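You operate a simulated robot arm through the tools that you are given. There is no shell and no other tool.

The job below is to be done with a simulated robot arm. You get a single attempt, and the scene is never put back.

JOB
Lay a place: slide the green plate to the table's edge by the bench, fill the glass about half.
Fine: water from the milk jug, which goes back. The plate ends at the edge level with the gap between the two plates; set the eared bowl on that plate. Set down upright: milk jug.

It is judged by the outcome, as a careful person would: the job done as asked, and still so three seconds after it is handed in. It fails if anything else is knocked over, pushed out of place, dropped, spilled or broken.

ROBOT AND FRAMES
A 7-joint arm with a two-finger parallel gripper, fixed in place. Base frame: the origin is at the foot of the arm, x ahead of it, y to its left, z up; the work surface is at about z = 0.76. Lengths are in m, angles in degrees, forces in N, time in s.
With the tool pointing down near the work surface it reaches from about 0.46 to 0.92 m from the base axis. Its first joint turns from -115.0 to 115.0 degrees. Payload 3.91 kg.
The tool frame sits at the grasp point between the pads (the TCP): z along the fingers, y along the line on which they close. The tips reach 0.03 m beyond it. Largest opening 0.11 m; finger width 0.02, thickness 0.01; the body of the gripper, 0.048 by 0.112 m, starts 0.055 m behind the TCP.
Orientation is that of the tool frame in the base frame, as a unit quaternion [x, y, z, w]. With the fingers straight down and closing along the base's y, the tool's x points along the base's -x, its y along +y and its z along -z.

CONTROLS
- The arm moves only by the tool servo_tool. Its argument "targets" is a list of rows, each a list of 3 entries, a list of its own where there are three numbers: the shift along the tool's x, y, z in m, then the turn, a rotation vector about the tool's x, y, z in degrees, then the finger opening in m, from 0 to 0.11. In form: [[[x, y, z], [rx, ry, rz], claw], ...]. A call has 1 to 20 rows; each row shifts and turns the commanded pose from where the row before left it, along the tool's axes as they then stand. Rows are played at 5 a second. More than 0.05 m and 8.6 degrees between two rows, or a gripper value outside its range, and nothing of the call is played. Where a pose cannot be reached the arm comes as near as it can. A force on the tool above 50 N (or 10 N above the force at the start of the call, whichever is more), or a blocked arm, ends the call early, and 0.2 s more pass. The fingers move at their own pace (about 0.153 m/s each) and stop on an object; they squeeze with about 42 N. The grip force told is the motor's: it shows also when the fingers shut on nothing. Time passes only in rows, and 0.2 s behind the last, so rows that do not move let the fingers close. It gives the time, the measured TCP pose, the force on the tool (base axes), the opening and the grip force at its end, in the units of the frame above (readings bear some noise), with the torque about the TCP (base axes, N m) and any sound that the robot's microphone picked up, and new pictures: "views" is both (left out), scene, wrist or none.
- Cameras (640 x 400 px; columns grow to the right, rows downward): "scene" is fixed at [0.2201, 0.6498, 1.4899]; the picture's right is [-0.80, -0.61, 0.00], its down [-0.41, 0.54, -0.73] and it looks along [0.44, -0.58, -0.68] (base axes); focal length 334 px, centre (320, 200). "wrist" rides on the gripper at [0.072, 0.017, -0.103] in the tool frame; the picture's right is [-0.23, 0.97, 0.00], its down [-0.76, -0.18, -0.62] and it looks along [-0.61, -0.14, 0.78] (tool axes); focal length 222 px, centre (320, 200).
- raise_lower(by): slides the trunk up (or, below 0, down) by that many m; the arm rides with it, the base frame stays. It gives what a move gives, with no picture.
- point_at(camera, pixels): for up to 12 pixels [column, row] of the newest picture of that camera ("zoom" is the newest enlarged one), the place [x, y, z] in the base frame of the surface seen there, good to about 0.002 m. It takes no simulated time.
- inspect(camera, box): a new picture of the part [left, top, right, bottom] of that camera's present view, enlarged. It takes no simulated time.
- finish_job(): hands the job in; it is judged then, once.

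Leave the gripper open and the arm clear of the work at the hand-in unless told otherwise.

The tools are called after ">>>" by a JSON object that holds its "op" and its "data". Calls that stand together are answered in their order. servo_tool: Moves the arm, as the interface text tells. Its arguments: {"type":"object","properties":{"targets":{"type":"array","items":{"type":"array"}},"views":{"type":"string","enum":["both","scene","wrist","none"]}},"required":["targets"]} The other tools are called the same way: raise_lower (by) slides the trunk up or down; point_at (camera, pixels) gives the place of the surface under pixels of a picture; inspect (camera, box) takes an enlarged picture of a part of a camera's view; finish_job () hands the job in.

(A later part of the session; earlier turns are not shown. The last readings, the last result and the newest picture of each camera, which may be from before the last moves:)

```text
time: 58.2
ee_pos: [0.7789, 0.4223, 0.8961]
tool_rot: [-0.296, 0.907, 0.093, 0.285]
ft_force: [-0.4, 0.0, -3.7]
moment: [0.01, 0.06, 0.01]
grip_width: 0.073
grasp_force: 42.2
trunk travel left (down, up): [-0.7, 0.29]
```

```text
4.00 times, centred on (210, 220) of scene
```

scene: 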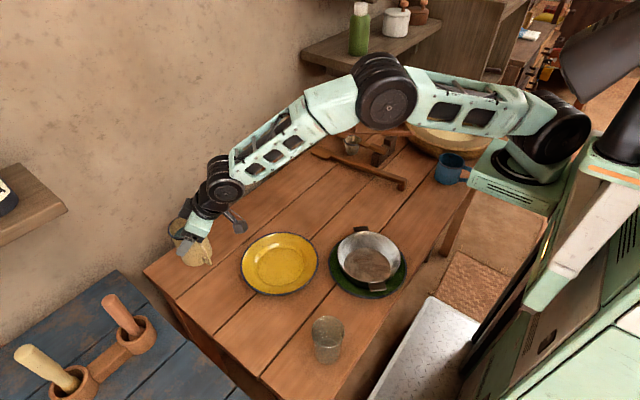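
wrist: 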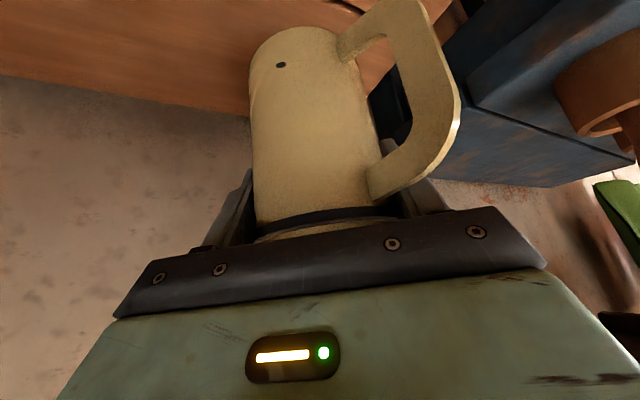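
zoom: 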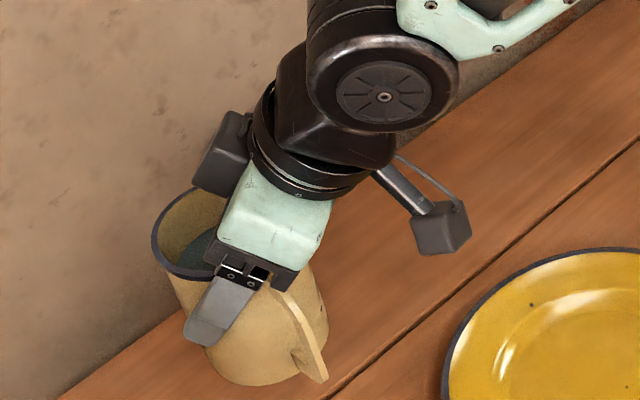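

The jug is lifted cleanly, weighing about 3.7 N, and has not slipped in the wrist view. Before carrying it over, I measure the glass accurately.

>>> {"op": "inspect", "data": {"camera": "scene", "box": [295, 305, 360, 370]}}

```text
6.15 times, centred on (328, 338) of scene
```

zoom: 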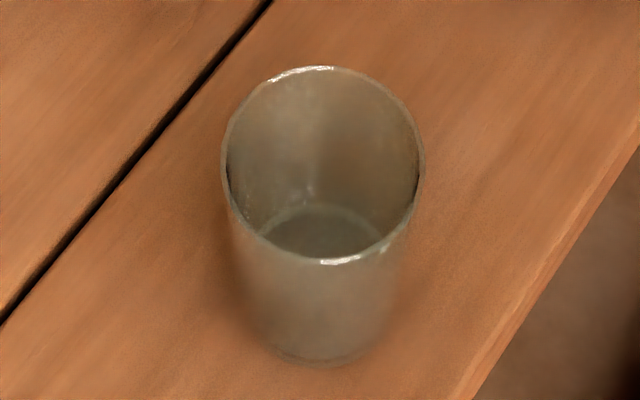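

>>> {"op": "point_at", "data": {"camera": "zoom", "pixels": [[224, 160], [421, 165], [310, 68], [340, 262], [245, 222], [405, 225], [340, 258], [270, 340], [320, 362], [375, 335], [320, 235], [320, 300]]}}

```text
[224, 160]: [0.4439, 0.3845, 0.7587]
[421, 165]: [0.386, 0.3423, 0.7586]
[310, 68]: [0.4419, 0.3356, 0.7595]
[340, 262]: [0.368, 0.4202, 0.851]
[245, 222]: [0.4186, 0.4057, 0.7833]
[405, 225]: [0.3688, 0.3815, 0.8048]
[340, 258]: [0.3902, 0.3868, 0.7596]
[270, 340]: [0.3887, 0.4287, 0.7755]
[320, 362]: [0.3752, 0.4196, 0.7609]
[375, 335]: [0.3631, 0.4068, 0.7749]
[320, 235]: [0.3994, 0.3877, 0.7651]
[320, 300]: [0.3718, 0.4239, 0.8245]
```

The glass's rim is centred at (0.3925, 0.3975), z≈0.853, with radius 0.0315. The glass is empty, and half full means water at about z≈0.81. I carry the jug upright and gently toward the front, then yaw it 36° so that it will pour toward +x.

>>> {"op": "servo_tool", "data": {"targets": [[[-0.0015, 0.002, -0.01], [0, 0, 0], 0.06], [[0.003, 0.006, -0.0125], [0, 0, 0], 0.06], [[0.00842, 0.01089, -0.01435], [0, 0, 0], 0.06], [[0.00842, 0.01089, -0.01435], [0, 0, 0], 0.06], [[0.00842, 0.01089, -0.01435], [0, 0, 0], 0.06], [[0.00842, 0.01089, -0.01435], [0, 0, 0], 0.06], [[0.00842, 0.01089, -0.01435], [0, 0, 0], 0.06], [[0.00842, 0.01089, -0.01435], [0, 0, 0], 0.06], [[0.00842, 0.01089, -0.01435], [0, 0, 0], 0.06], [[0.00842, 0.01089, -0.01435], [0, 0, 0], 0.06], [[0.00842, 0.01089, -0.01435], [0, 0, 0], 0.06], [[0.00842, 0.01089, -0.01435], [0, 0, 0], 0.06], [[0.00842, 0.01089, -0.01435], [0, 0, 0], 0.06], [[0.00842, 0.01089, -0.01435], [0, 0, 0], 0.06], [[0.00842, 0.01089, -0.01435], [0, 0, 0], 0.06], [[0.006, 0.008, -0.008], [0, 0, 0], 0.06], [[0.003, 0.004, -0.004], [0, 0, 0], 0.06]]}}

```text
time: 61.8
ee_pos: [0.5117, 0.4155, 1.0064]
tool_rot: [-0.288, 0.91, 0.089, 0.286]
ft_force: [0.4, 0.5, -4.4]
moment: [-0.01, -0.02, -0.02]
grip_width: 0.0732
grasp_force: 42.0
trunk travel left (down, up): [-0.7, 0.29]
```

scene: 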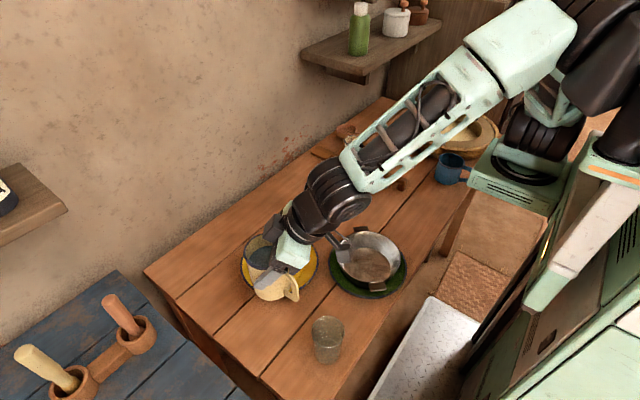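
wrist: 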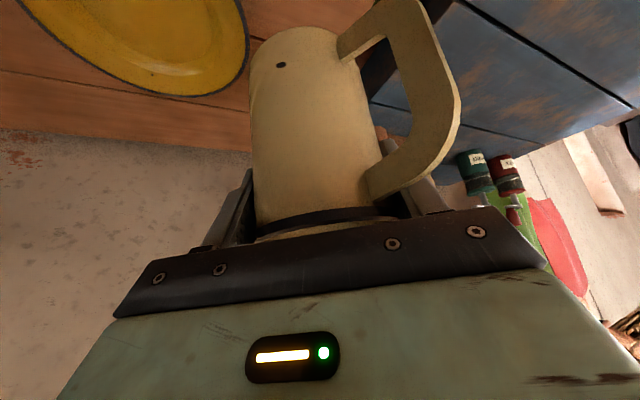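

The jug is steady. Now I yaw it about the vertical by -36° so the pour direction becomes +x.

>>> {"op": "servo_tool", "data": {"targets": [[[0, 0, 0], [1.7, 0, 2.4], 0.06], [[0, 0, 0], [2.87, 0, 4.1], 0.06], [[0, 0, 0], [2.87, 0, 4.1], 0.06], [[0, 0, 0], [2.87, 0, 4.1], 0.06], [[0, 0, 0], [2.87, 0, 4.1], 0.06], [[0, 0, 0], [2.87, 0, 4.1], 0.06], [[0, 0, 0], [2.87, 0, 4.1], 0.06], [[0, 0, 0], [1.7, 0, 2.4], 0.06], [[0, 0, 0], [0, 0, 0], 0.06]]}}

```text
time: 62.9
ee_pos: [0.5744, 0.3895, 1.0926]
tool_rot: [-0.048, 0.946, 0.106, 0.302]
ft_force: [0.3, 0.1, -3.6]
moment: [-0.06, -0.03, 0.03]
grip_width: 0.0733
grasp_force: 41.7
trunk travel left (down, up): [-0.7, 0.29]
stopped in row 5: the arm was blocked; the commanded pose is now the measured one
```

scene: 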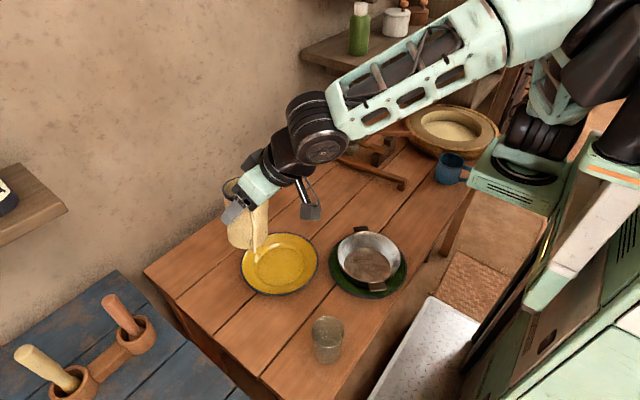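
wrist: 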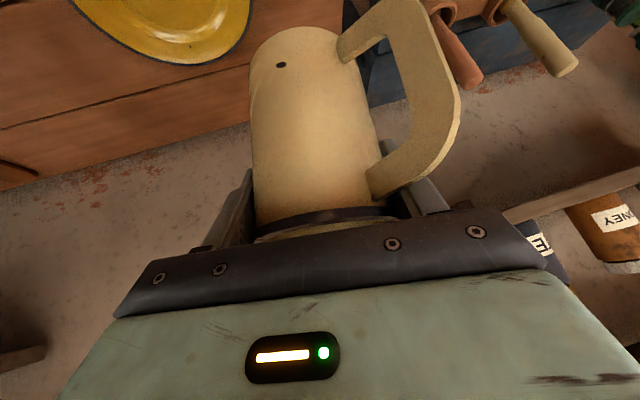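

The arm reports being blocked. The elbow folded back toward the robot's own column, and the jug drifted up but stayed roughly upright. I'll look at the elbow region and check for spilled water.

>>> {"op": "inspect", "data": {"camera": "scene", "box": [420, 0, 640, 180]}}

>>> {"op": "point_at", "data": {"camera": "scene", "pixels": [[320, 145], [345, 110], [480, 30], [550, 20], [600, 40], [610, 90], [545, 110], [540, 145], [620, 145], [570, 60], [630, 20]]}}

>>> {"op": "inspect", "data": {"camera": "scene", "box": [140, 160, 360, 380]}}

```text
2.22 times, centred on (530, 90) of scene
```

zoom: 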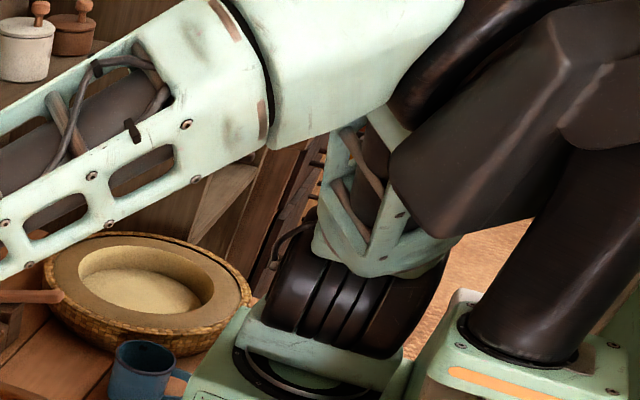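

```text
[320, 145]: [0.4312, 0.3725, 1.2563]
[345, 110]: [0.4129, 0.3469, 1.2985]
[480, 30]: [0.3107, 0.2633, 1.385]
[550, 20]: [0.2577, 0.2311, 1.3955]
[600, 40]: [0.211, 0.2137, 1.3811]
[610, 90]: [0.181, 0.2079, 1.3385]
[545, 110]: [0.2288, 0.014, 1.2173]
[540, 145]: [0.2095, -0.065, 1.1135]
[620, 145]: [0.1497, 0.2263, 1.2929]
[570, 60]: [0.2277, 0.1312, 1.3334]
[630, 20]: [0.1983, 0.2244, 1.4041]
```

```text
1.82 times, centred on (250, 270) of scene
```

zoom: 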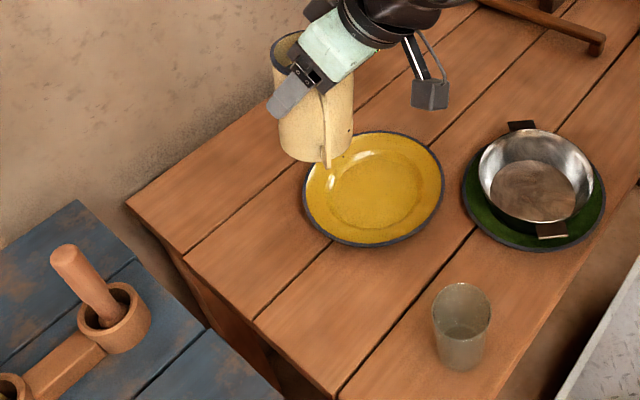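

No water has spilled. The elbow ran into the robot's own folded left arm because the wrist straightened out with the tool leaning this far so close in. I'll back outward and level the jug, which is rolled about 10°. Later I'll come in with the tool nearly upright by pre-tilting the jug safely below its spill angle.

>>> {"op": "servo_tool", "data": {"targets": [[[-0.003, 0.001, 0.008], [0, 0, 0], 0.06], [[-0.0057, 0.002, 0.0172], [0, 0, 0], 0.06], [[-0.0057, 0.002, 0.0172], [0, 0, 0], 0.06], [[-0.0057, 0.002, 0.0172], [0, 0, 0], 0.06], [[-0.0057, 0.002, 0.0172], [0, 0, 0], 0.06], [[-0.003, 0.001, 0.008], [0, 0, 0], 0.06], [[0, 0, 0], [0, 0, 0], 0.06]]}}

```text
time: 64.7
ee_pos: [0.6557, 0.4045, 1.0296]
tool_rot: [-0.04, 0.948, 0.088, 0.303]
ft_force: [0.1, 0.5, -3.5]
moment: [-0.04, -0.02, -0.06]
grip_width: 0.0731
grasp_force: 41.5
trunk travel left (down, up): [-0.7, 0.29]
stopped in row 7: the arm was blocked; the commanded pose is now the measured one
```

scene: 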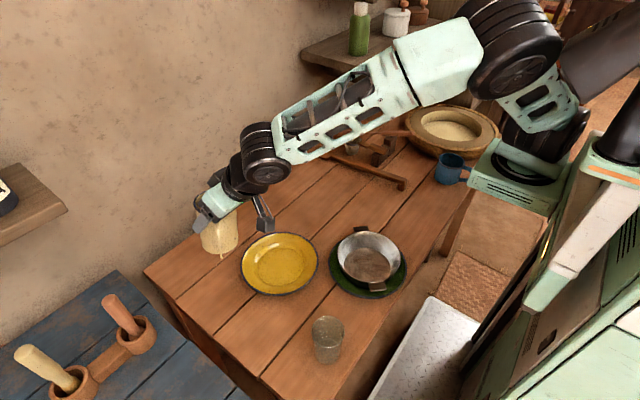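
wrist: 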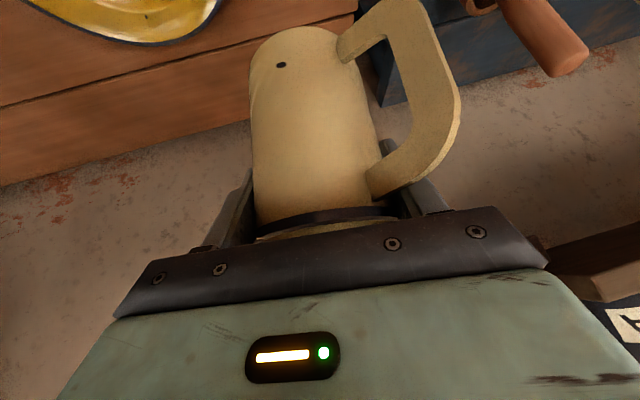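

The arm moved out. The jug is still rolled about 8° toward -y, far below the spill angle. I level it and then begin tilting the tool toward upright in small steps, tipping the jug 15°.

>>> {"op": "servo_tool", "data": {"targets": [[[0, 0, 0], [2.25, 0.36, -1.57], 0.06], [[0, 0, 0], [2.25, 0.36, -1.57], 0.06], [[0, 0, 0], [2.25, 0.36, -1.57], 0.06], [[0, 0, 0], [0, 3, 0], 0.06], [[0, 0, 0], [0, 4, 0], 0.06], [[0, 0, 0], [0, 4, 0], 0.06], [[0, 0, 0], [0, 4, 0], 0.06]]}}

>>> {"op": "point_at", "data": {"camera": "scene", "pixels": [[510, 50], [540, 60], [575, 40], [590, 60], [480, 60], [560, 100]]}}

```text
time: 66.3
ee_pos: [0.6561, 0.4073, 1.0302]
tool_rot: [-0.065, 0.983, 0.014, 0.172]
ft_force: [0.1, -0.5, -4.5]
moment: [0.04, -0.02, 0.01]
grip_width: 0.0728
grasp_force: 42.3
trunk travel left (down, up): [-0.7, 0.29]
```

scene: 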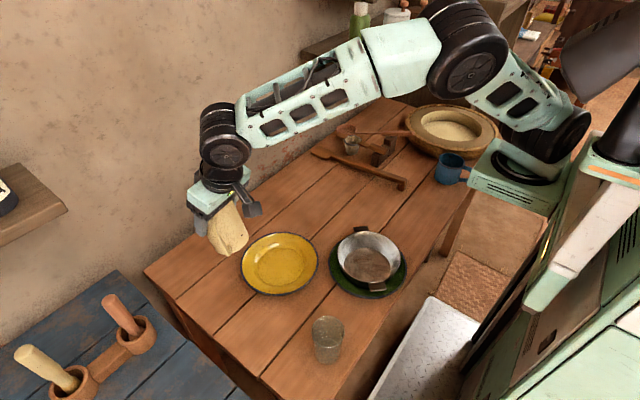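
wrist: 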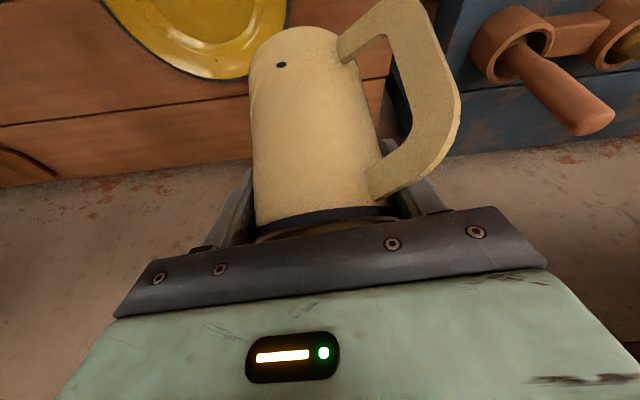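

```text
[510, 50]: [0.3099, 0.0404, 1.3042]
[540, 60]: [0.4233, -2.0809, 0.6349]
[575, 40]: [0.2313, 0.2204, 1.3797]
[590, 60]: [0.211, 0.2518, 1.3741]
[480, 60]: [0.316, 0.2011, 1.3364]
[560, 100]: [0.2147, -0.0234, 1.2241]
```

The elbow has come forward and the jug is tipped 15°, with no spill. To bring the wrist in near the glass without the elbow meeting the left arm, I raise the trunk. That puts the shoulder higher and the elbow further forward and lower relative to the body.

>>> {"op": "raise_lower", "data": {"by": 0.1}}

```text
time: 67.6
ee_pos: [0.6557, 0.4073, 1.1302]
tool_rot: [-0.064, 0.983, 0.013, 0.172]
ft_force: [-0.5, 0.2, -4.4]
moment: [-0.04, -0.04, -0.01]
grip_width: 0.0728
grasp_force: 42.0
trunk travel left (down, up): [-0.8, 0.19]
```

The raise was smooth. I raise another 0.15 m.

>>> {"op": "raise_lower", "data": {"by": 0.15}}

>>> {"op": "servo_tool", "data": {"targets": [[[0, 0, 0], [0, 0, 0], 0.06]]}}

```text
time: 69.4
ee_pos: [0.6567, 0.4067, 1.279]
tool_rot: [-0.063, 0.983, 0.013, 0.171]
ft_force: [0.6, 0.7, -4.1]
moment: [-0.01, -0.07, 0.0]
grip_width: 0.0731
grasp_force: 41.8
trunk travel left (down, up): [-0.95, 0.04]
```

```text
time: 69.8
ee_pos: [0.657, 0.407, 1.2779]
tool_rot: [-0.063, 0.983, 0.013, 0.172]
ft_force: [-0.4, -0.5, -4.5]
moment: [-0.02, -0.05, 0.0]
grip_width: 0.0731
grasp_force: 41.8
trunk travel left (down, up): [-0.95, 0.04]
```

scene: 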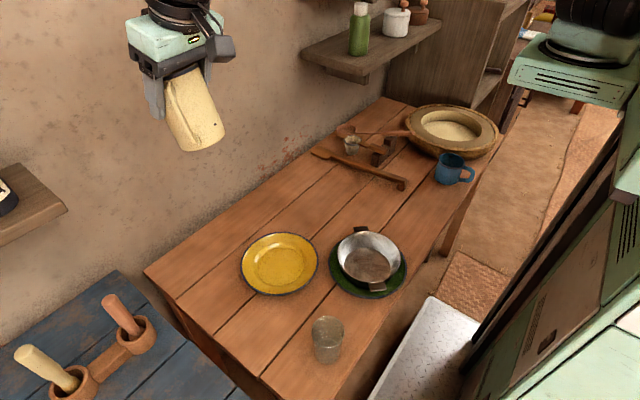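
wrist: 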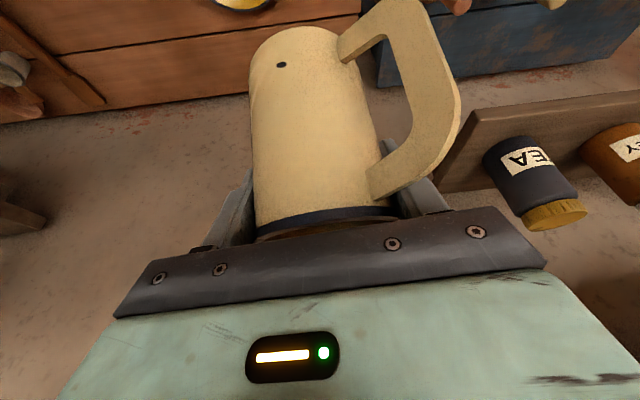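

The body and arm are raised and the jug is steady. I tip it to 27°, still below the ≈43° spill angle, and lower it toward a point short of the glass.

>>> {"op": "servo_tool", "data": {"targets": [[[0, 0, 0], [0, 3, 0], 0.06], [[0, 0, 0], [0, 3, 0], 0.06], [[0, 0, 0], [0, 3, 0], 0.06], [[0, 0, 0], [0, 3, 0], 0.06], [[0.0075, 0.0006, 0.0066], [0, 0, 0], 0.06], [[0.0151, 0.0013, 0.0132], [0, 0, 0], 0.06], [[0.0151, 0.0013, 0.0132], [0, 0, 0], 0.06], [[0.0151, 0.0013, 0.0132], [0, 0, 0], 0.06], [[0.0151, 0.0013, 0.0132], [0, 0, 0], 0.06], [[0.0151, 0.0013, 0.0132], [0, 0, 0], 0.06], [[0.0151, 0.0013, 0.0132], [0, 0, 0], 0.06], [[0.0151, 0.0013, 0.0132], [0, 0, 0], 0.06], [[0.0075, 0.0006, 0.0066], [0, 0, 0], 0.06]]}}

```text
time: 72.6
ee_pos: [0.5504, 0.4024, 1.158]
tool_rot: [-0.064, 0.996, 0.006, 0.069]
ft_force: [0.0, -0.1, -4.1]
moment: [0.05, -0.07, -0.02]
grip_width: 0.0729
grasp_force: 42.0
trunk travel left (down, up): [-0.95, 0.04]
```

scene: 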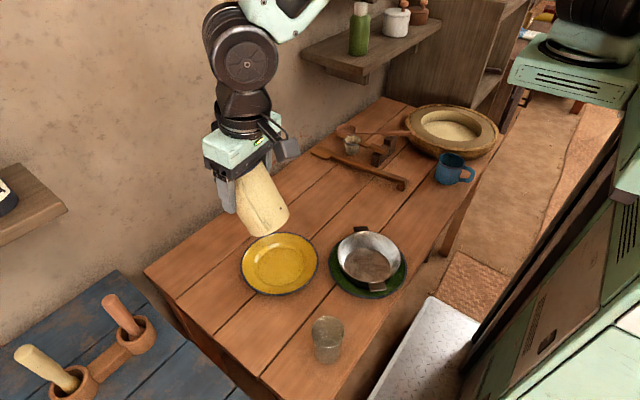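
wrist: 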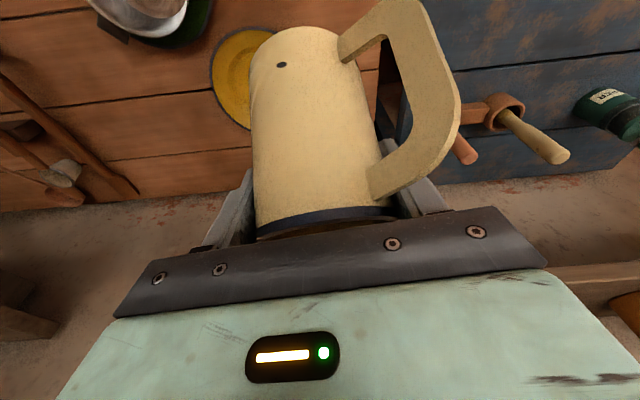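

It's going well. I continue inward in two stages, watching for any blocking.

>>> {"op": "servo_tool", "data": {"targets": [[[0.009, 0.0006, 0.0044], [0, 0, 0], 0.06], [[0.018, 0.00116, 0.00886], [0, 0, 0], 0.06], [[0.018, 0.00116, 0.00886], [0, 0, 0], 0.06], [[0.018, 0.00116, 0.00886], [0, 0, 0], 0.06], [[0.018, 0.00116, 0.00886], [0, 0, 0], 0.06], [[0.018, 0.00116, 0.00886], [0, 0, 0], 0.06], [[0.018, 0.00116, 0.00886], [0, 0, 0], 0.06], [[0.009, 0.0006, 0.0044], [0, 0, 0], 0.06]]}}

```text
time: 74.4
ee_pos: [0.4346, 0.3957, 1.0793]
tool_rot: [-0.064, 0.996, 0.005, 0.067]
ft_force: [0.2, 0.5, -4.1]
moment: [0.0, -0.05, -0.01]
grip_width: 0.0729
grasp_force: 42.6
trunk travel left (down, up): [-0.95, 0.04]
```

scene: 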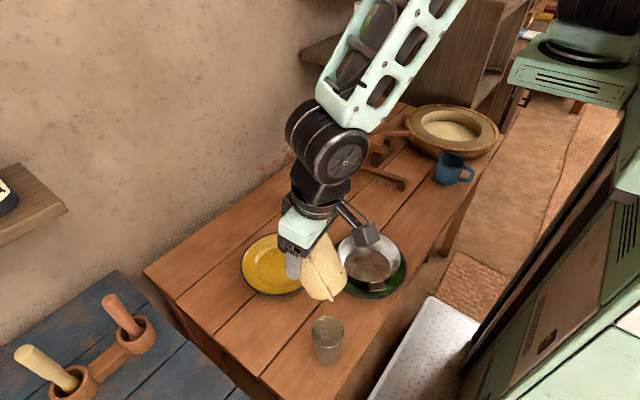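
wrist: 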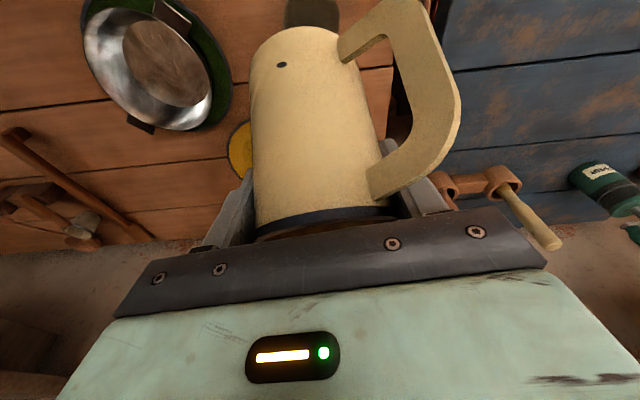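

There is no blocking and the elbow stays forward. I continue the second half.

>>> {"op": "servo_tool", "data": {"targets": [[[0.009, 0.0006, 0.0044], [0, 0, 0], 0.06], [[0.018, 0.00116, 0.00886], [0, 0, 0], 0.06], [[0.018, 0.00116, 0.00886], [0, 0, 0], 0.06], [[0.018, 0.00116, 0.00886], [0, 0, 0], 0.06], [[0.018, 0.00116, 0.00886], [0, 0, 0], 0.06], [[0.018, 0.00116, 0.00886], [0, 0, 0], 0.06], [[0.018, 0.00116, 0.00886], [0, 0, 0], 0.06], [[0.009, 0.0006, 0.0044], [0, 0, 0], 0.06]]}}

>>> {"op": "inspect", "data": {"camera": "scene", "box": [260, 230, 420, 390]}}

```text
time: 76.2
ee_pos: [0.3235, 0.3932, 1.0069]
tool_rot: [-0.058, 0.996, 0.01, 0.067]
ft_force: [0.4, -0.4, -3.5]
moment: [0.01, -0.06, -0.01]
grip_width: 0.073
grasp_force: 42.4
trunk travel left (down, up): [-0.95, 0.04]
```

scene: 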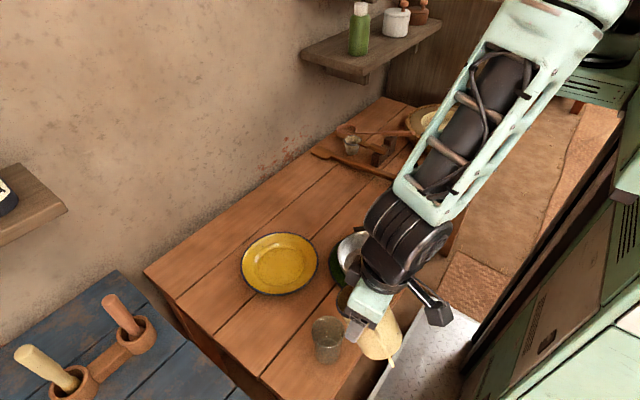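
wrist: 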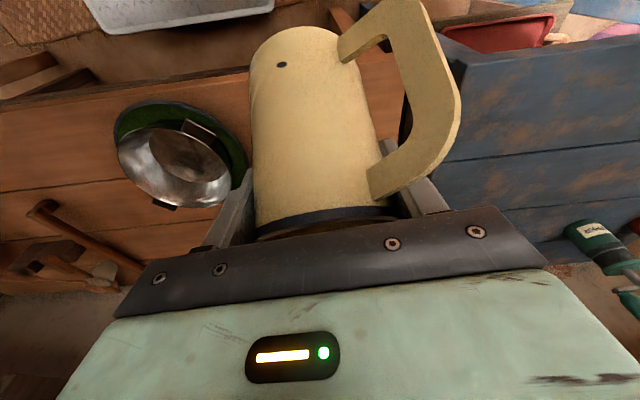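

```text
2.50 times, centred on (340, 310) of scene
```

zoom: 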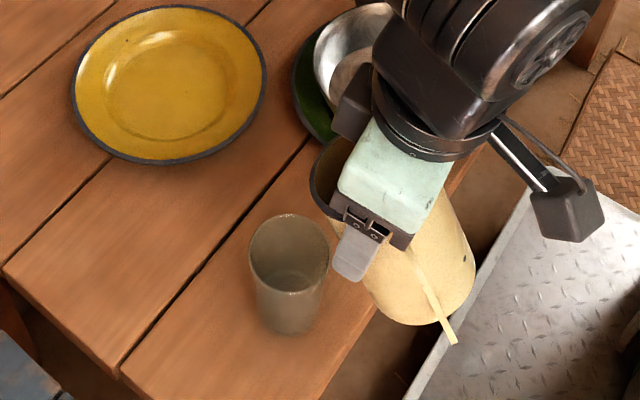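

The jug is just behind the glass relative to +x, with its lip side facing the glass. I lower 10 cm and centre laterally by 4 mm, so the lip hovers at the near part of the glass's mouth.

>>> {"op": "servo_tool", "data": {"targets": [[[0.0009, -0.0005, 0.0146], [0, 0, 0], 0.06], [[0.0009, -0.0005, 0.0146], [0, 0, 0], 0.06], [[0.0009, -0.0005, 0.0146], [0, 0, 0], 0.06], [[0.0009, -0.0006, 0.0146], [0, 0, 0], 0.06], [[0.001, -0.0006, 0.0146], [0, 0, 0], 0.06], [[0.001, -0.0006, 0.0146], [0, 0, 0], 0.06], [[0.001, -0.0005, 0.0144], [0, 0, 0], 0.06], [[0, 0, 0], [0, 0, 0], 0.06]]}}

>>> {"op": "inspect", "data": {"camera": "scene", "box": [260, 260, 400, 390]}}

```text
time: 78.0
ee_pos: [0.327, 0.3891, 0.8992]
tool_rot: [-0.064, 0.996, 0.006, 0.069]
ft_force: [0.2, 1.0, -3.8]
moment: [0.01, -0.06, 0.03]
grip_width: 0.0733
grasp_force: 41.8
trunk travel left (down, up): [-0.95, 0.04]
```

scene: 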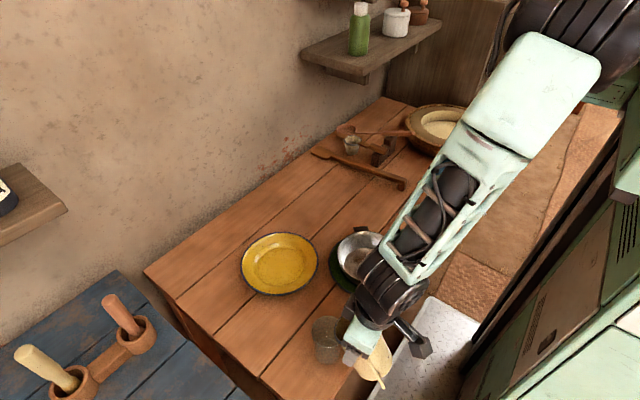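
wrist: 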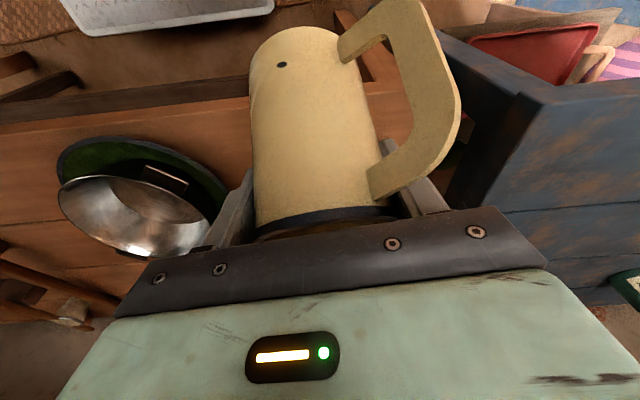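

```text
3.08 times, centred on (330, 325) of scene
```

zoom: 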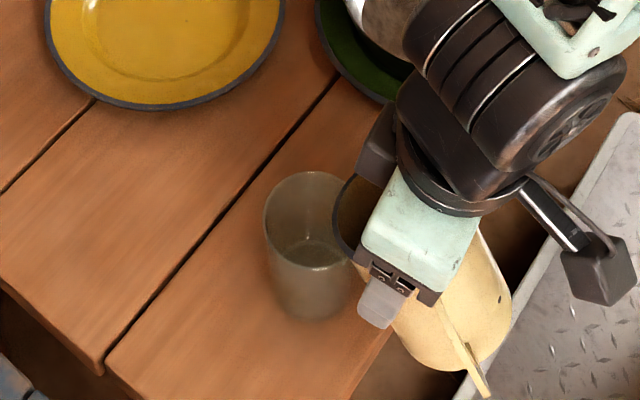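

The lip is over the glass's near rim region, laterally centred. I tip the jug to about 39°, just below pouring, then shift 6 mm toward the glass.

>>> {"op": "servo_tool", "data": {"targets": [[[0, 0, 0], [0, 3, 0], 0.06], [[0, 0, 0], [0, 3, 0], 0.06], [[0, 0, 0], [0, 3, 0], 0.06], [[0, 0, 0], [0, 3, 0], 0.06], [[-0.003, 0, 0], [0, 0, 0], 0.06], [[-0.003, 0, 0], [0, 0, 0], 0.06], [[0, 0, 0], [0, 0, 0], 0.06]]}}

>>> {"op": "inspect", "data": {"camera": "scene", "box": [290, 290, 390, 380]}}

```text
time: 79.6
ee_pos: [0.3326, 0.3894, 0.8988]
tool_rot: [-0.064, 0.997, -0.001, -0.037]
ft_force: [0.6, -0.1, -4.9]
moment: [0.01, -0.05, 0.02]
grip_width: 0.073
grasp_force: 42.6
trunk travel left (down, up): [-0.95, 0.04]
```

scene: 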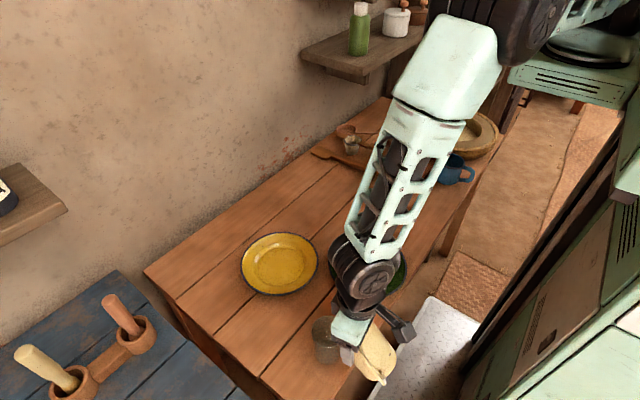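
wrist: 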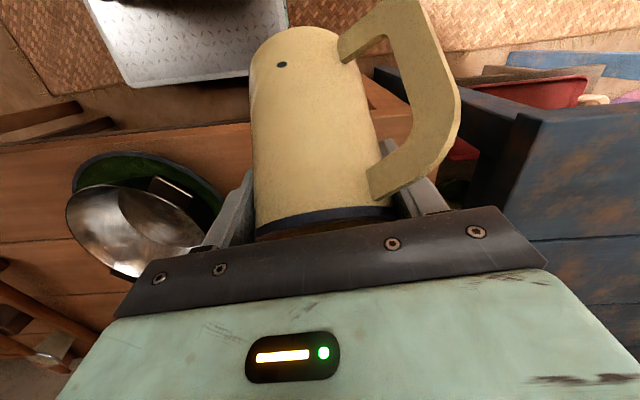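

```text
4.44 times, centred on (340, 335) of scene
```

zoom: 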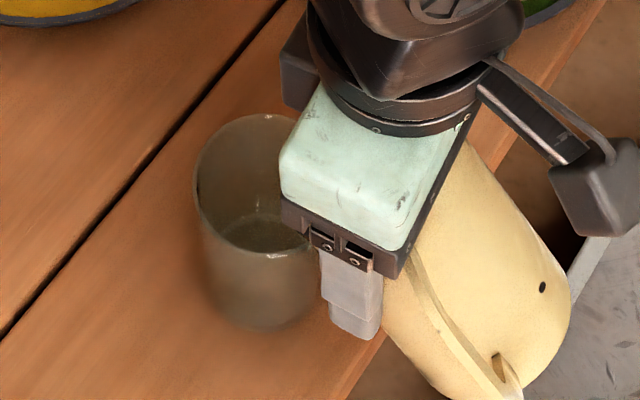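

The lip is hidden behind the gripper, but the glass's inside and walls are visible. I tip slowly to 45°, pause and look.

>>> {"op": "servo_tool", "data": {"targets": [[[0, 0, 0], [0, 2, 0], 0.06], [[0, 0, 0], [0, 2, 0], 0.06], [[0, 0, 0], [0, 2, 0], 0.06], [[0, 0, 0], [0, 0, 0], 0.06], [[0, 0, 0], [0, 0, 0], 0.06]]}}

>>> {"op": "inspect", "data": {"camera": "scene", "box": [290, 290, 390, 380]}}

```text
time: 80.8
ee_pos: [0.3316, 0.3893, 0.8996]
tool_rot: [-0.065, 0.994, -0.004, -0.089]
ft_force: [0.1, 0.0, -3.9]
moment: [0.03, -0.12, -0.02]
grip_width: 0.0728
grasp_force: 41.9
trunk travel left (down, up): [-0.95, 0.04]
```

scene: 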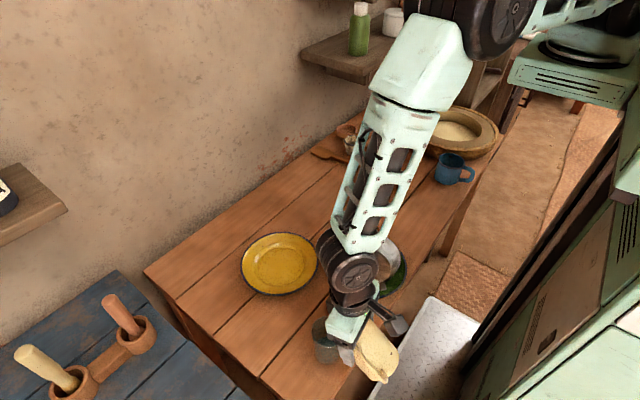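
wrist: 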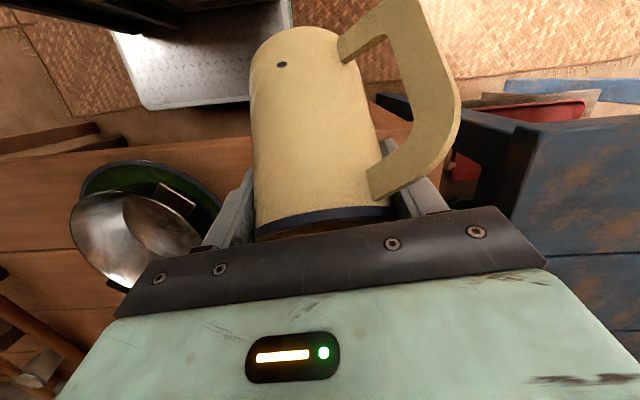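

```text
4.44 times, centred on (340, 335) of scene
```

zoom: 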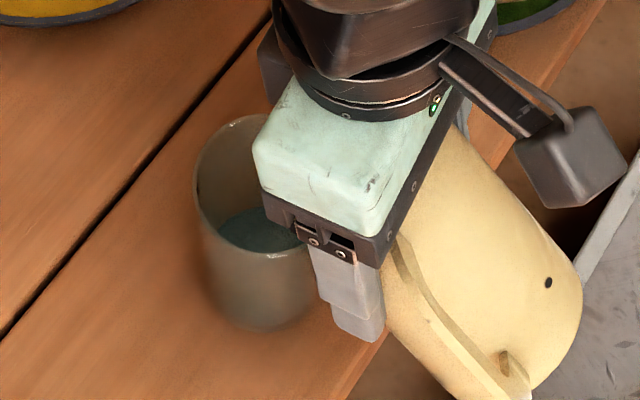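

Water is already collecting in the glass, visible as a bluish surface. I measure its level.

>>> {"op": "point_at", "data": {"camera": "zoom", "pixels": [[250, 225], [245, 240], [265, 240], [280, 235], [235, 230], [230, 150], [220, 245], [260, 215]]}}

```text
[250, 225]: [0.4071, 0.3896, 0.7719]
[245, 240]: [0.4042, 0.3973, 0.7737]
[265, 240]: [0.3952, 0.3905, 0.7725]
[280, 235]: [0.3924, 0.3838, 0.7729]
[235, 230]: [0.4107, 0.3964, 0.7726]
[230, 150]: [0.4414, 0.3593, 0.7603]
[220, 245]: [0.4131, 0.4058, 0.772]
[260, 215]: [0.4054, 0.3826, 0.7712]
```

The level is 0.7725, with the floor at 0.765 and half at about 0.808. I tip 3° more, wait, and re-measure.

>>> {"op": "servo_tool", "data": {"targets": [[[0, 0, 0], [0, 1.5, 0], 0.06], [[0, 0, 0], [0, 1.5, 0], 0.06], [[0, 0, 0], [0, 0, 0], 0.06], [[0, 0, 0], [0, 0, 0], 0.06], [[0, 0, 0], [0, 0, 0], 0.06]], "views": "scene"}}

>>> {"op": "inspect", "data": {"camera": "scene", "box": [290, 290, 390, 380]}}

>>> {"op": "point_at", "data": {"camera": "zoom", "pixels": [[250, 225], [245, 240], [235, 230], [225, 235], [240, 215]]}}

```text
time: 82.0
ee_pos: [0.3318, 0.3886, 0.8988]
tool_rot: [-0.064, 0.991, -0.006, -0.115]
ft_force: [0.0, -0.5, -4.0]
moment: [-0.04, -0.07, -0.04]
grip_width: 0.0728
grasp_force: 41.7
trunk travel left (down, up): [-0.95, 0.04]
```

scene: 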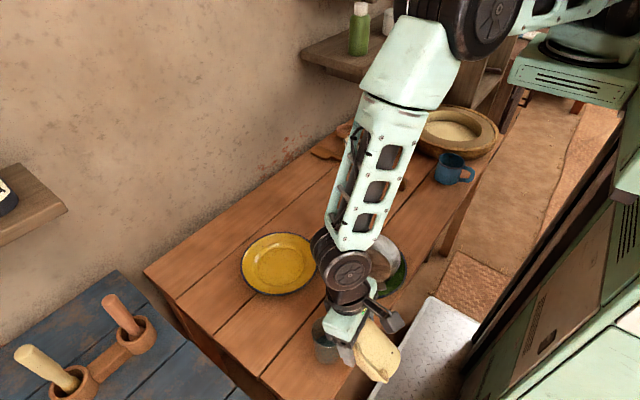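

```text
4.44 times, centred on (340, 335) of scene
```

zoom: 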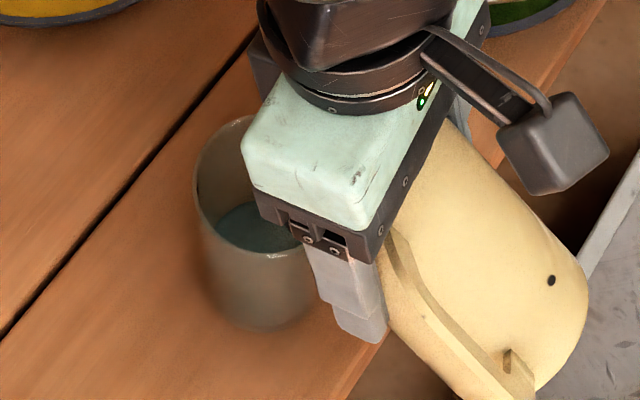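

```text
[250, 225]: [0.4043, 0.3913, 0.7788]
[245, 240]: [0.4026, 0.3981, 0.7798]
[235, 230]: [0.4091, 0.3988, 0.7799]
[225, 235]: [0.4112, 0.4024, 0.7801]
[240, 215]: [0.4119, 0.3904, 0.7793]
```

The level is 0.7795 at about 48°. I tip 4° more and wait.

>>> {"op": "servo_tool", "data": {"targets": [[[0, 0, 0], [0, 1.5, 0], 0.06], [[0, 0, 0], [0, 1.5, 0], 0.06], [[0, 0, 0], [0, 1, 0], 0.06], [[0, 0, 0], [0, 0, 0], 0.06], [[0, 0, 0], [0, 0, 0], 0.06], [[0, 0, 0], [0, 0, 0], 0.06], [[0, 0, 0], [0, 0, 0], 0.06]], "views": "scene"}}

>>> {"op": "inspect", "data": {"camera": "scene", "box": [290, 290, 390, 380]}}

>>> {"op": "point_at", "data": {"camera": "zoom", "pixels": [[250, 225], [245, 240], [235, 230], [225, 235], [235, 210]]}}

```text
time: 83.6
ee_pos: [0.3328, 0.3886, 0.8996]
tool_rot: [-0.065, 0.987, -0.008, -0.149]
ft_force: [-0.3, 0.7, -3.3]
moment: [-0.01, -0.07, 0.0]
grip_width: 0.0727
grasp_force: 41.9
trunk travel left (down, up): [-0.95, 0.04]
```

scene: 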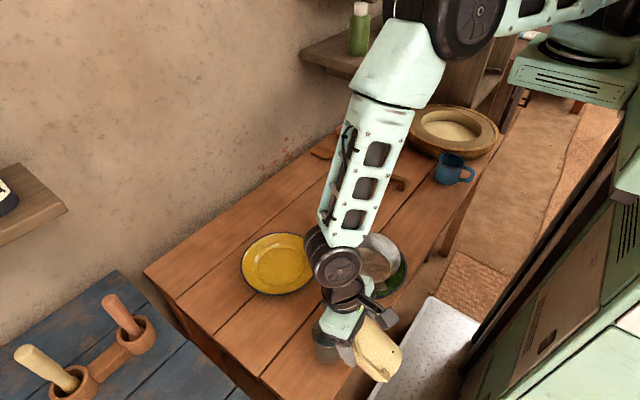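

```text
4.44 times, centred on (340, 335) of scene
```

zoom: 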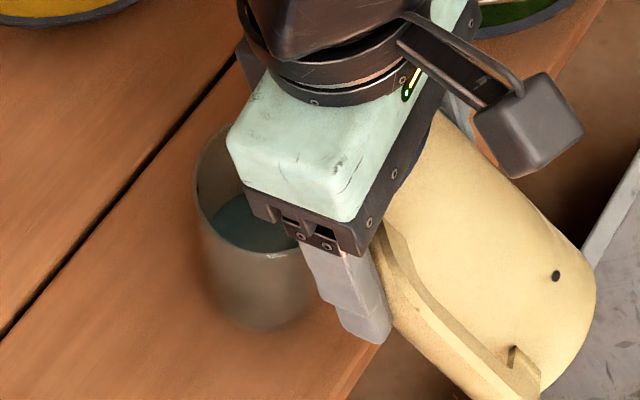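

```text
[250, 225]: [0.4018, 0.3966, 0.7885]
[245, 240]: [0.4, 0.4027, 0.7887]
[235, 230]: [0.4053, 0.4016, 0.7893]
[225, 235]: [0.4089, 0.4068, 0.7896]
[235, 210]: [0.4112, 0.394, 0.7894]
```

The level is 0.789 at about 52°, steady at roughly 2.4 mm per degree. I tip 4° more.

>>> {"op": "servo_tool", "data": {"targets": [[[0, 0, 0], [0, 1.5, 0], 0.06], [[0, 0, 0], [0, 1.5, 0], 0.06], [[0, 0, 0], [0, 1, 0], 0.06], [[0, 0, 0], [0, 0, 0], 0.06], [[0, 0, 0], [0, 0, 0], 0.06], [[0, 0, 0], [0, 0, 0], 0.06], [[0, 0, 0], [0, 0, 0], 0.06]], "views": "scene"}}

>>> {"op": "inspect", "data": {"camera": "scene", "box": [290, 290, 390, 380]}}

>>> {"op": "point_at", "data": {"camera": "zoom", "pixels": [[240, 225], [240, 240], [230, 230], [225, 230], [225, 210]]}}

```text
time: 85.2
ee_pos: [0.3315, 0.3891, 0.8977]
tool_rot: [-0.065, 0.981, -0.011, -0.183]
ft_force: [-0.7, -0.6, -2.9]
moment: [0.01, -0.11, -0.01]
grip_width: 0.0728
grasp_force: 41.3
trunk travel left (down, up): [-0.95, 0.04]
```

scene: 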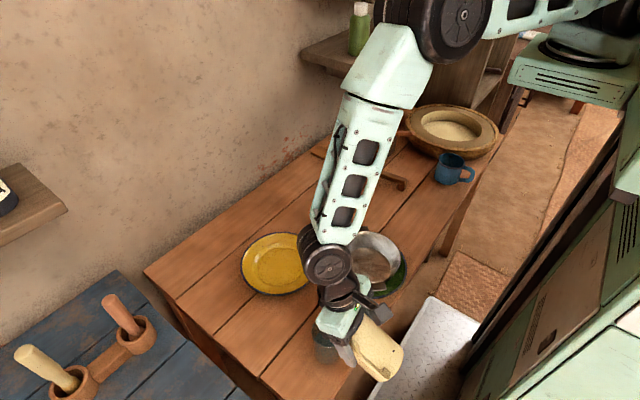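

```text
4.44 times, centred on (340, 335) of scene
```

zoom: 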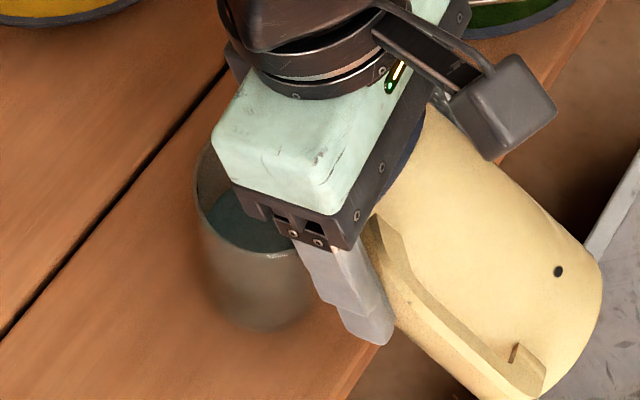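

```text
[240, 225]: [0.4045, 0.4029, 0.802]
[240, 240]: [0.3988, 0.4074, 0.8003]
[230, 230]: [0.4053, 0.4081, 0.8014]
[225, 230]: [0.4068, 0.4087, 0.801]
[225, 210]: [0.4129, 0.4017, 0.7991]
```

The level is 0.801, about 41% of the inner depth. I tip 2.5° more to reach about half.

>>> {"op": "servo_tool", "data": {"targets": [[[0, 0, 0], [0, 1.5, 0], 0.06], [[0, 0, 0], [0, 1, 0], 0.06], [[0, 0, 0], [0, 0, 0], 0.06], [[0, 0, 0], [0, 0, 0], 0.06], [[0, 0, 0], [0, 0, 0], 0.06], [[0, 0, 0], [0, 0, 0], 0.06]], "views": "scene"}}

>>> {"op": "inspect", "data": {"camera": "scene", "box": [290, 290, 390, 380]}}

>>> {"op": "point_at", "data": {"camera": "zoom", "pixels": [[230, 225], [240, 235], [230, 235], [225, 225], [225, 215]]}}

```text
time: 86.6
ee_pos: [0.3319, 0.3884, 0.8976]
tool_rot: [-0.065, 0.977, -0.012, -0.205]
ft_force: [-0.2, -0.4, -2.4]
moment: [0.04, -0.12, 0.01]
grip_width: 0.0728
grasp_force: 42.2
trunk travel left (down, up): [-0.95, 0.04]
```

scene: 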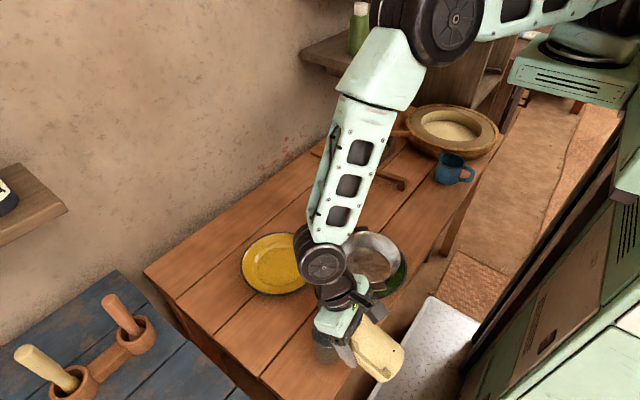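

```text
4.44 times, centred on (340, 335) of scene
```

zoom: 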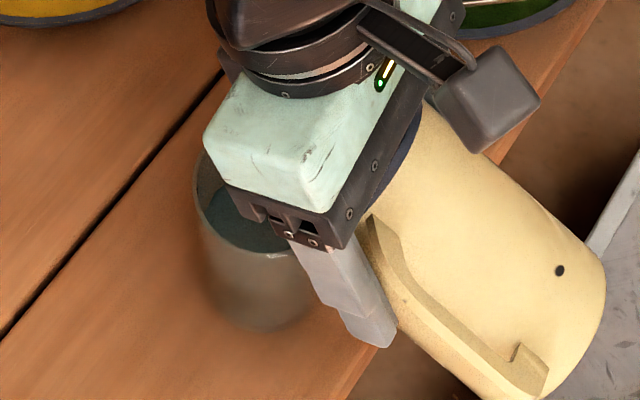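

```text
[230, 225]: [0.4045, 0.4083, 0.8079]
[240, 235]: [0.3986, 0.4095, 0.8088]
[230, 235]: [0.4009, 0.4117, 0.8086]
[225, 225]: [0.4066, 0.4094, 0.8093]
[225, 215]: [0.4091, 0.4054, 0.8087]
```

The level is 0.8086, just about half. I tip the jug back to 27° promptly, staying above the glass, then rise.

>>> {"op": "servo_tool", "data": {"targets": [[[0, 0, 0], [0, -5, 0], 0.06], [[0, 0, 0], [0, -5, 0], 0.06], [[0, 0, 0], [0, -4, 0], 0.06], [[0, 0, 0], [0, -4, 0], 0.06], [[0, 0, 0], [0, -4, 0], 0.06], [[0, 0, 0], [0, -4, 0], 0.06], [[0, 0, 0], [0, 0, 0], 0.06], [[0, 0, 0], [0, 0, 0], 0.06]]}}

>>> {"op": "inspect", "data": {"camera": "scene", "box": [290, 290, 390, 380]}}

```text
time: 88.4
ee_pos: [0.3311, 0.3894, 0.8984]
tool_rot: [-0.065, 0.998, 0.003, 0.021]
ft_force: [-0.5, -0.7, -2.9]
moment: [0.0, -0.02, 0.01]
grip_width: 0.0729
grasp_force: 41.4
trunk travel left (down, up): [-0.95, 0.04]
```

scene: 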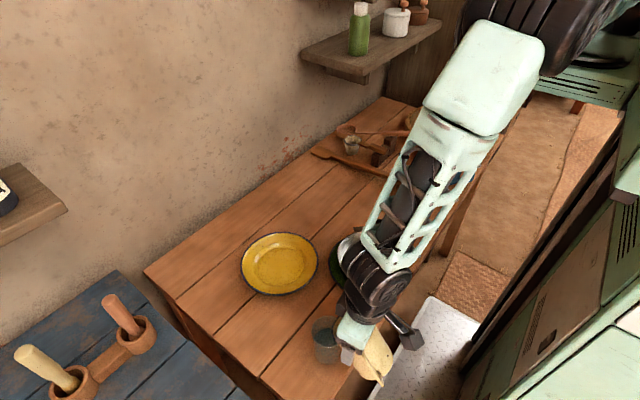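
wrist: 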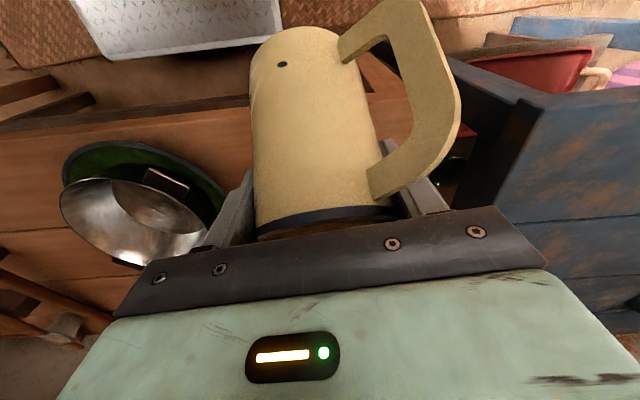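

```text
4.44 times, centred on (340, 335) of scene
```

zoom: 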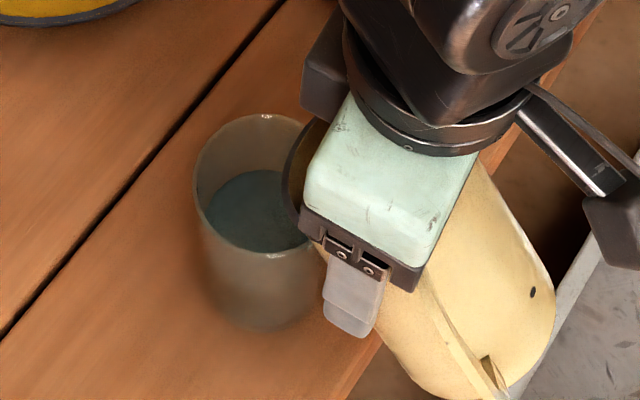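

The glass is half full with no spill visible, and the jug is at about 32°. I rise straight up 11 cm.

>>> {"op": "servo_tool", "data": {"targets": [[[0.0006, 0, -0.007], [0, 0, 0], 0.06], [[0.0006, 0, -0.0146], [0, 0, 0], 0.06], [[0.0006, 0, -0.0146], [0, 0, 0], 0.06], [[0.0006, 0, -0.0146], [0, 0, 0], 0.06], [[0.0006, 0, -0.0146], [0, 0, 0], 0.06], [[0.0006, 0, -0.0146], [0, 0, 0], 0.06], [[0.0006, 0, -0.0146], [0, 0, 0], 0.06], [[0.0006, 0, -0.0146], [0, 0, 0], 0.06], [[0, 0, -0.01], [0, 0, 0], 0.06]]}}

```text
time: 90.4
ee_pos: [0.3211, 0.387, 1.0177]
tool_rot: [-0.065, 0.998, 0.003, 0.021]
ft_force: [0.4, -0.9, -3.2]
moment: [0.01, -0.03, -0.01]
grip_width: 0.0726
grasp_force: 42.2
trunk travel left (down, up): [-0.95, 0.04]
```

scene: 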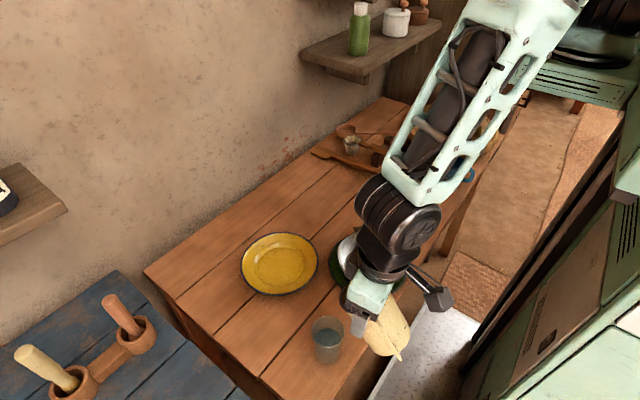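
wrist: 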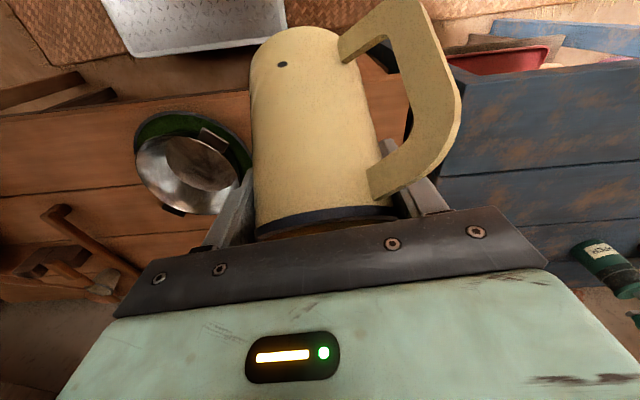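

The glass is clean and half full. I carry the jug back outward along the reverse path, still tipped about 32°, well under what the remaining water needs to spill.

>>> {"op": "servo_tool", "data": {"targets": [[[-0.0086, -0.0006, -0.0055], [0, 0, 0], 0.06], [[-0.0172, -0.0012, -0.0109], [0, 0, 0], 0.06], [[-0.0172, -0.0012, -0.0109], [0, 0, 0], 0.06], [[-0.0172, -0.0012, -0.0109], [0, 0, 0], 0.06], [[-0.0172, -0.0012, -0.0109], [0, 0, 0], 0.06], [[-0.0172, -0.0012, -0.0109], [0, 0, 0], 0.06], [[-0.0172, -0.0012, -0.0109], [0, 0, 0], 0.06], [[-0.0172, -0.0012, -0.0109], [0, 0, 0], 0.06], [[-0.0172, -0.0012, -0.0109], [0, 0, 0], 0.06], [[-0.0172, -0.0012, -0.0109], [0, 0, 0], 0.06], [[-0.0172, -0.0012, -0.0109], [0, 0, 0], 0.06], [[-0.0172, -0.0012, -0.0109], [0, 0, 0], 0.06], [[-0.0172, -0.0012, -0.0109], [0, 0, 0], 0.06], [[-0.0172, -0.0012, -0.0109], [0, 0, 0], 0.06], [[-0.0172, -0.0012, -0.0109], [0, 0, 0], 0.06], [[-0.0172, -0.0012, -0.0109], [0, 0, 0], 0.06], [[-0.0172, -0.0012, -0.0109], [0, 0, 0], 0.06], [[-0.0086, -0.0006, -0.0055], [0, 0, 0], 0.06]]}}

```text
time: 94.2
ee_pos: [0.6061, 0.4046, 1.2141]
tool_rot: [-0.065, 0.998, 0.003, 0.02]
ft_force: [-0.2, -0.2, -2.7]
moment: [-0.02, -0.03, -0.01]
grip_width: 0.0727
grasp_force: 42.2
trunk travel left (down, up): [-0.95, 0.04]
```

scene: 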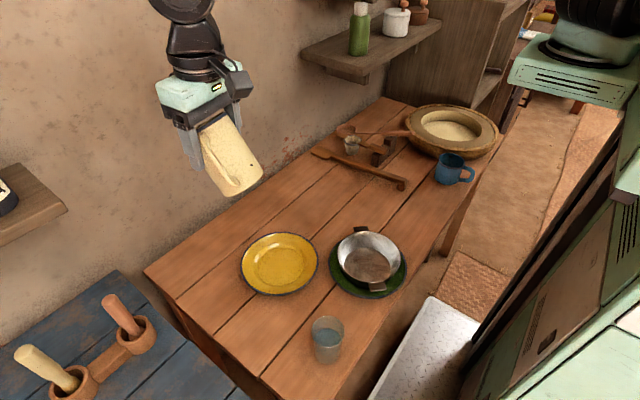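
wrist: 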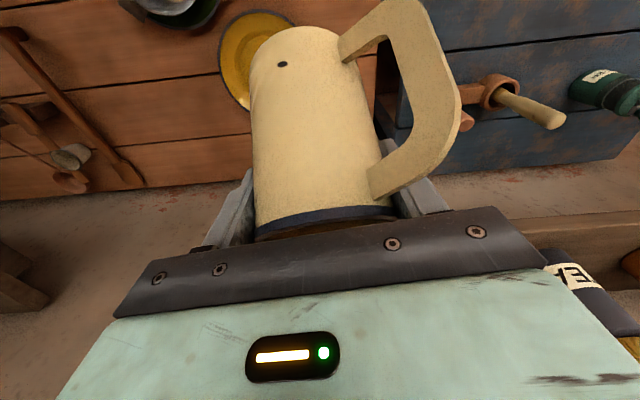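

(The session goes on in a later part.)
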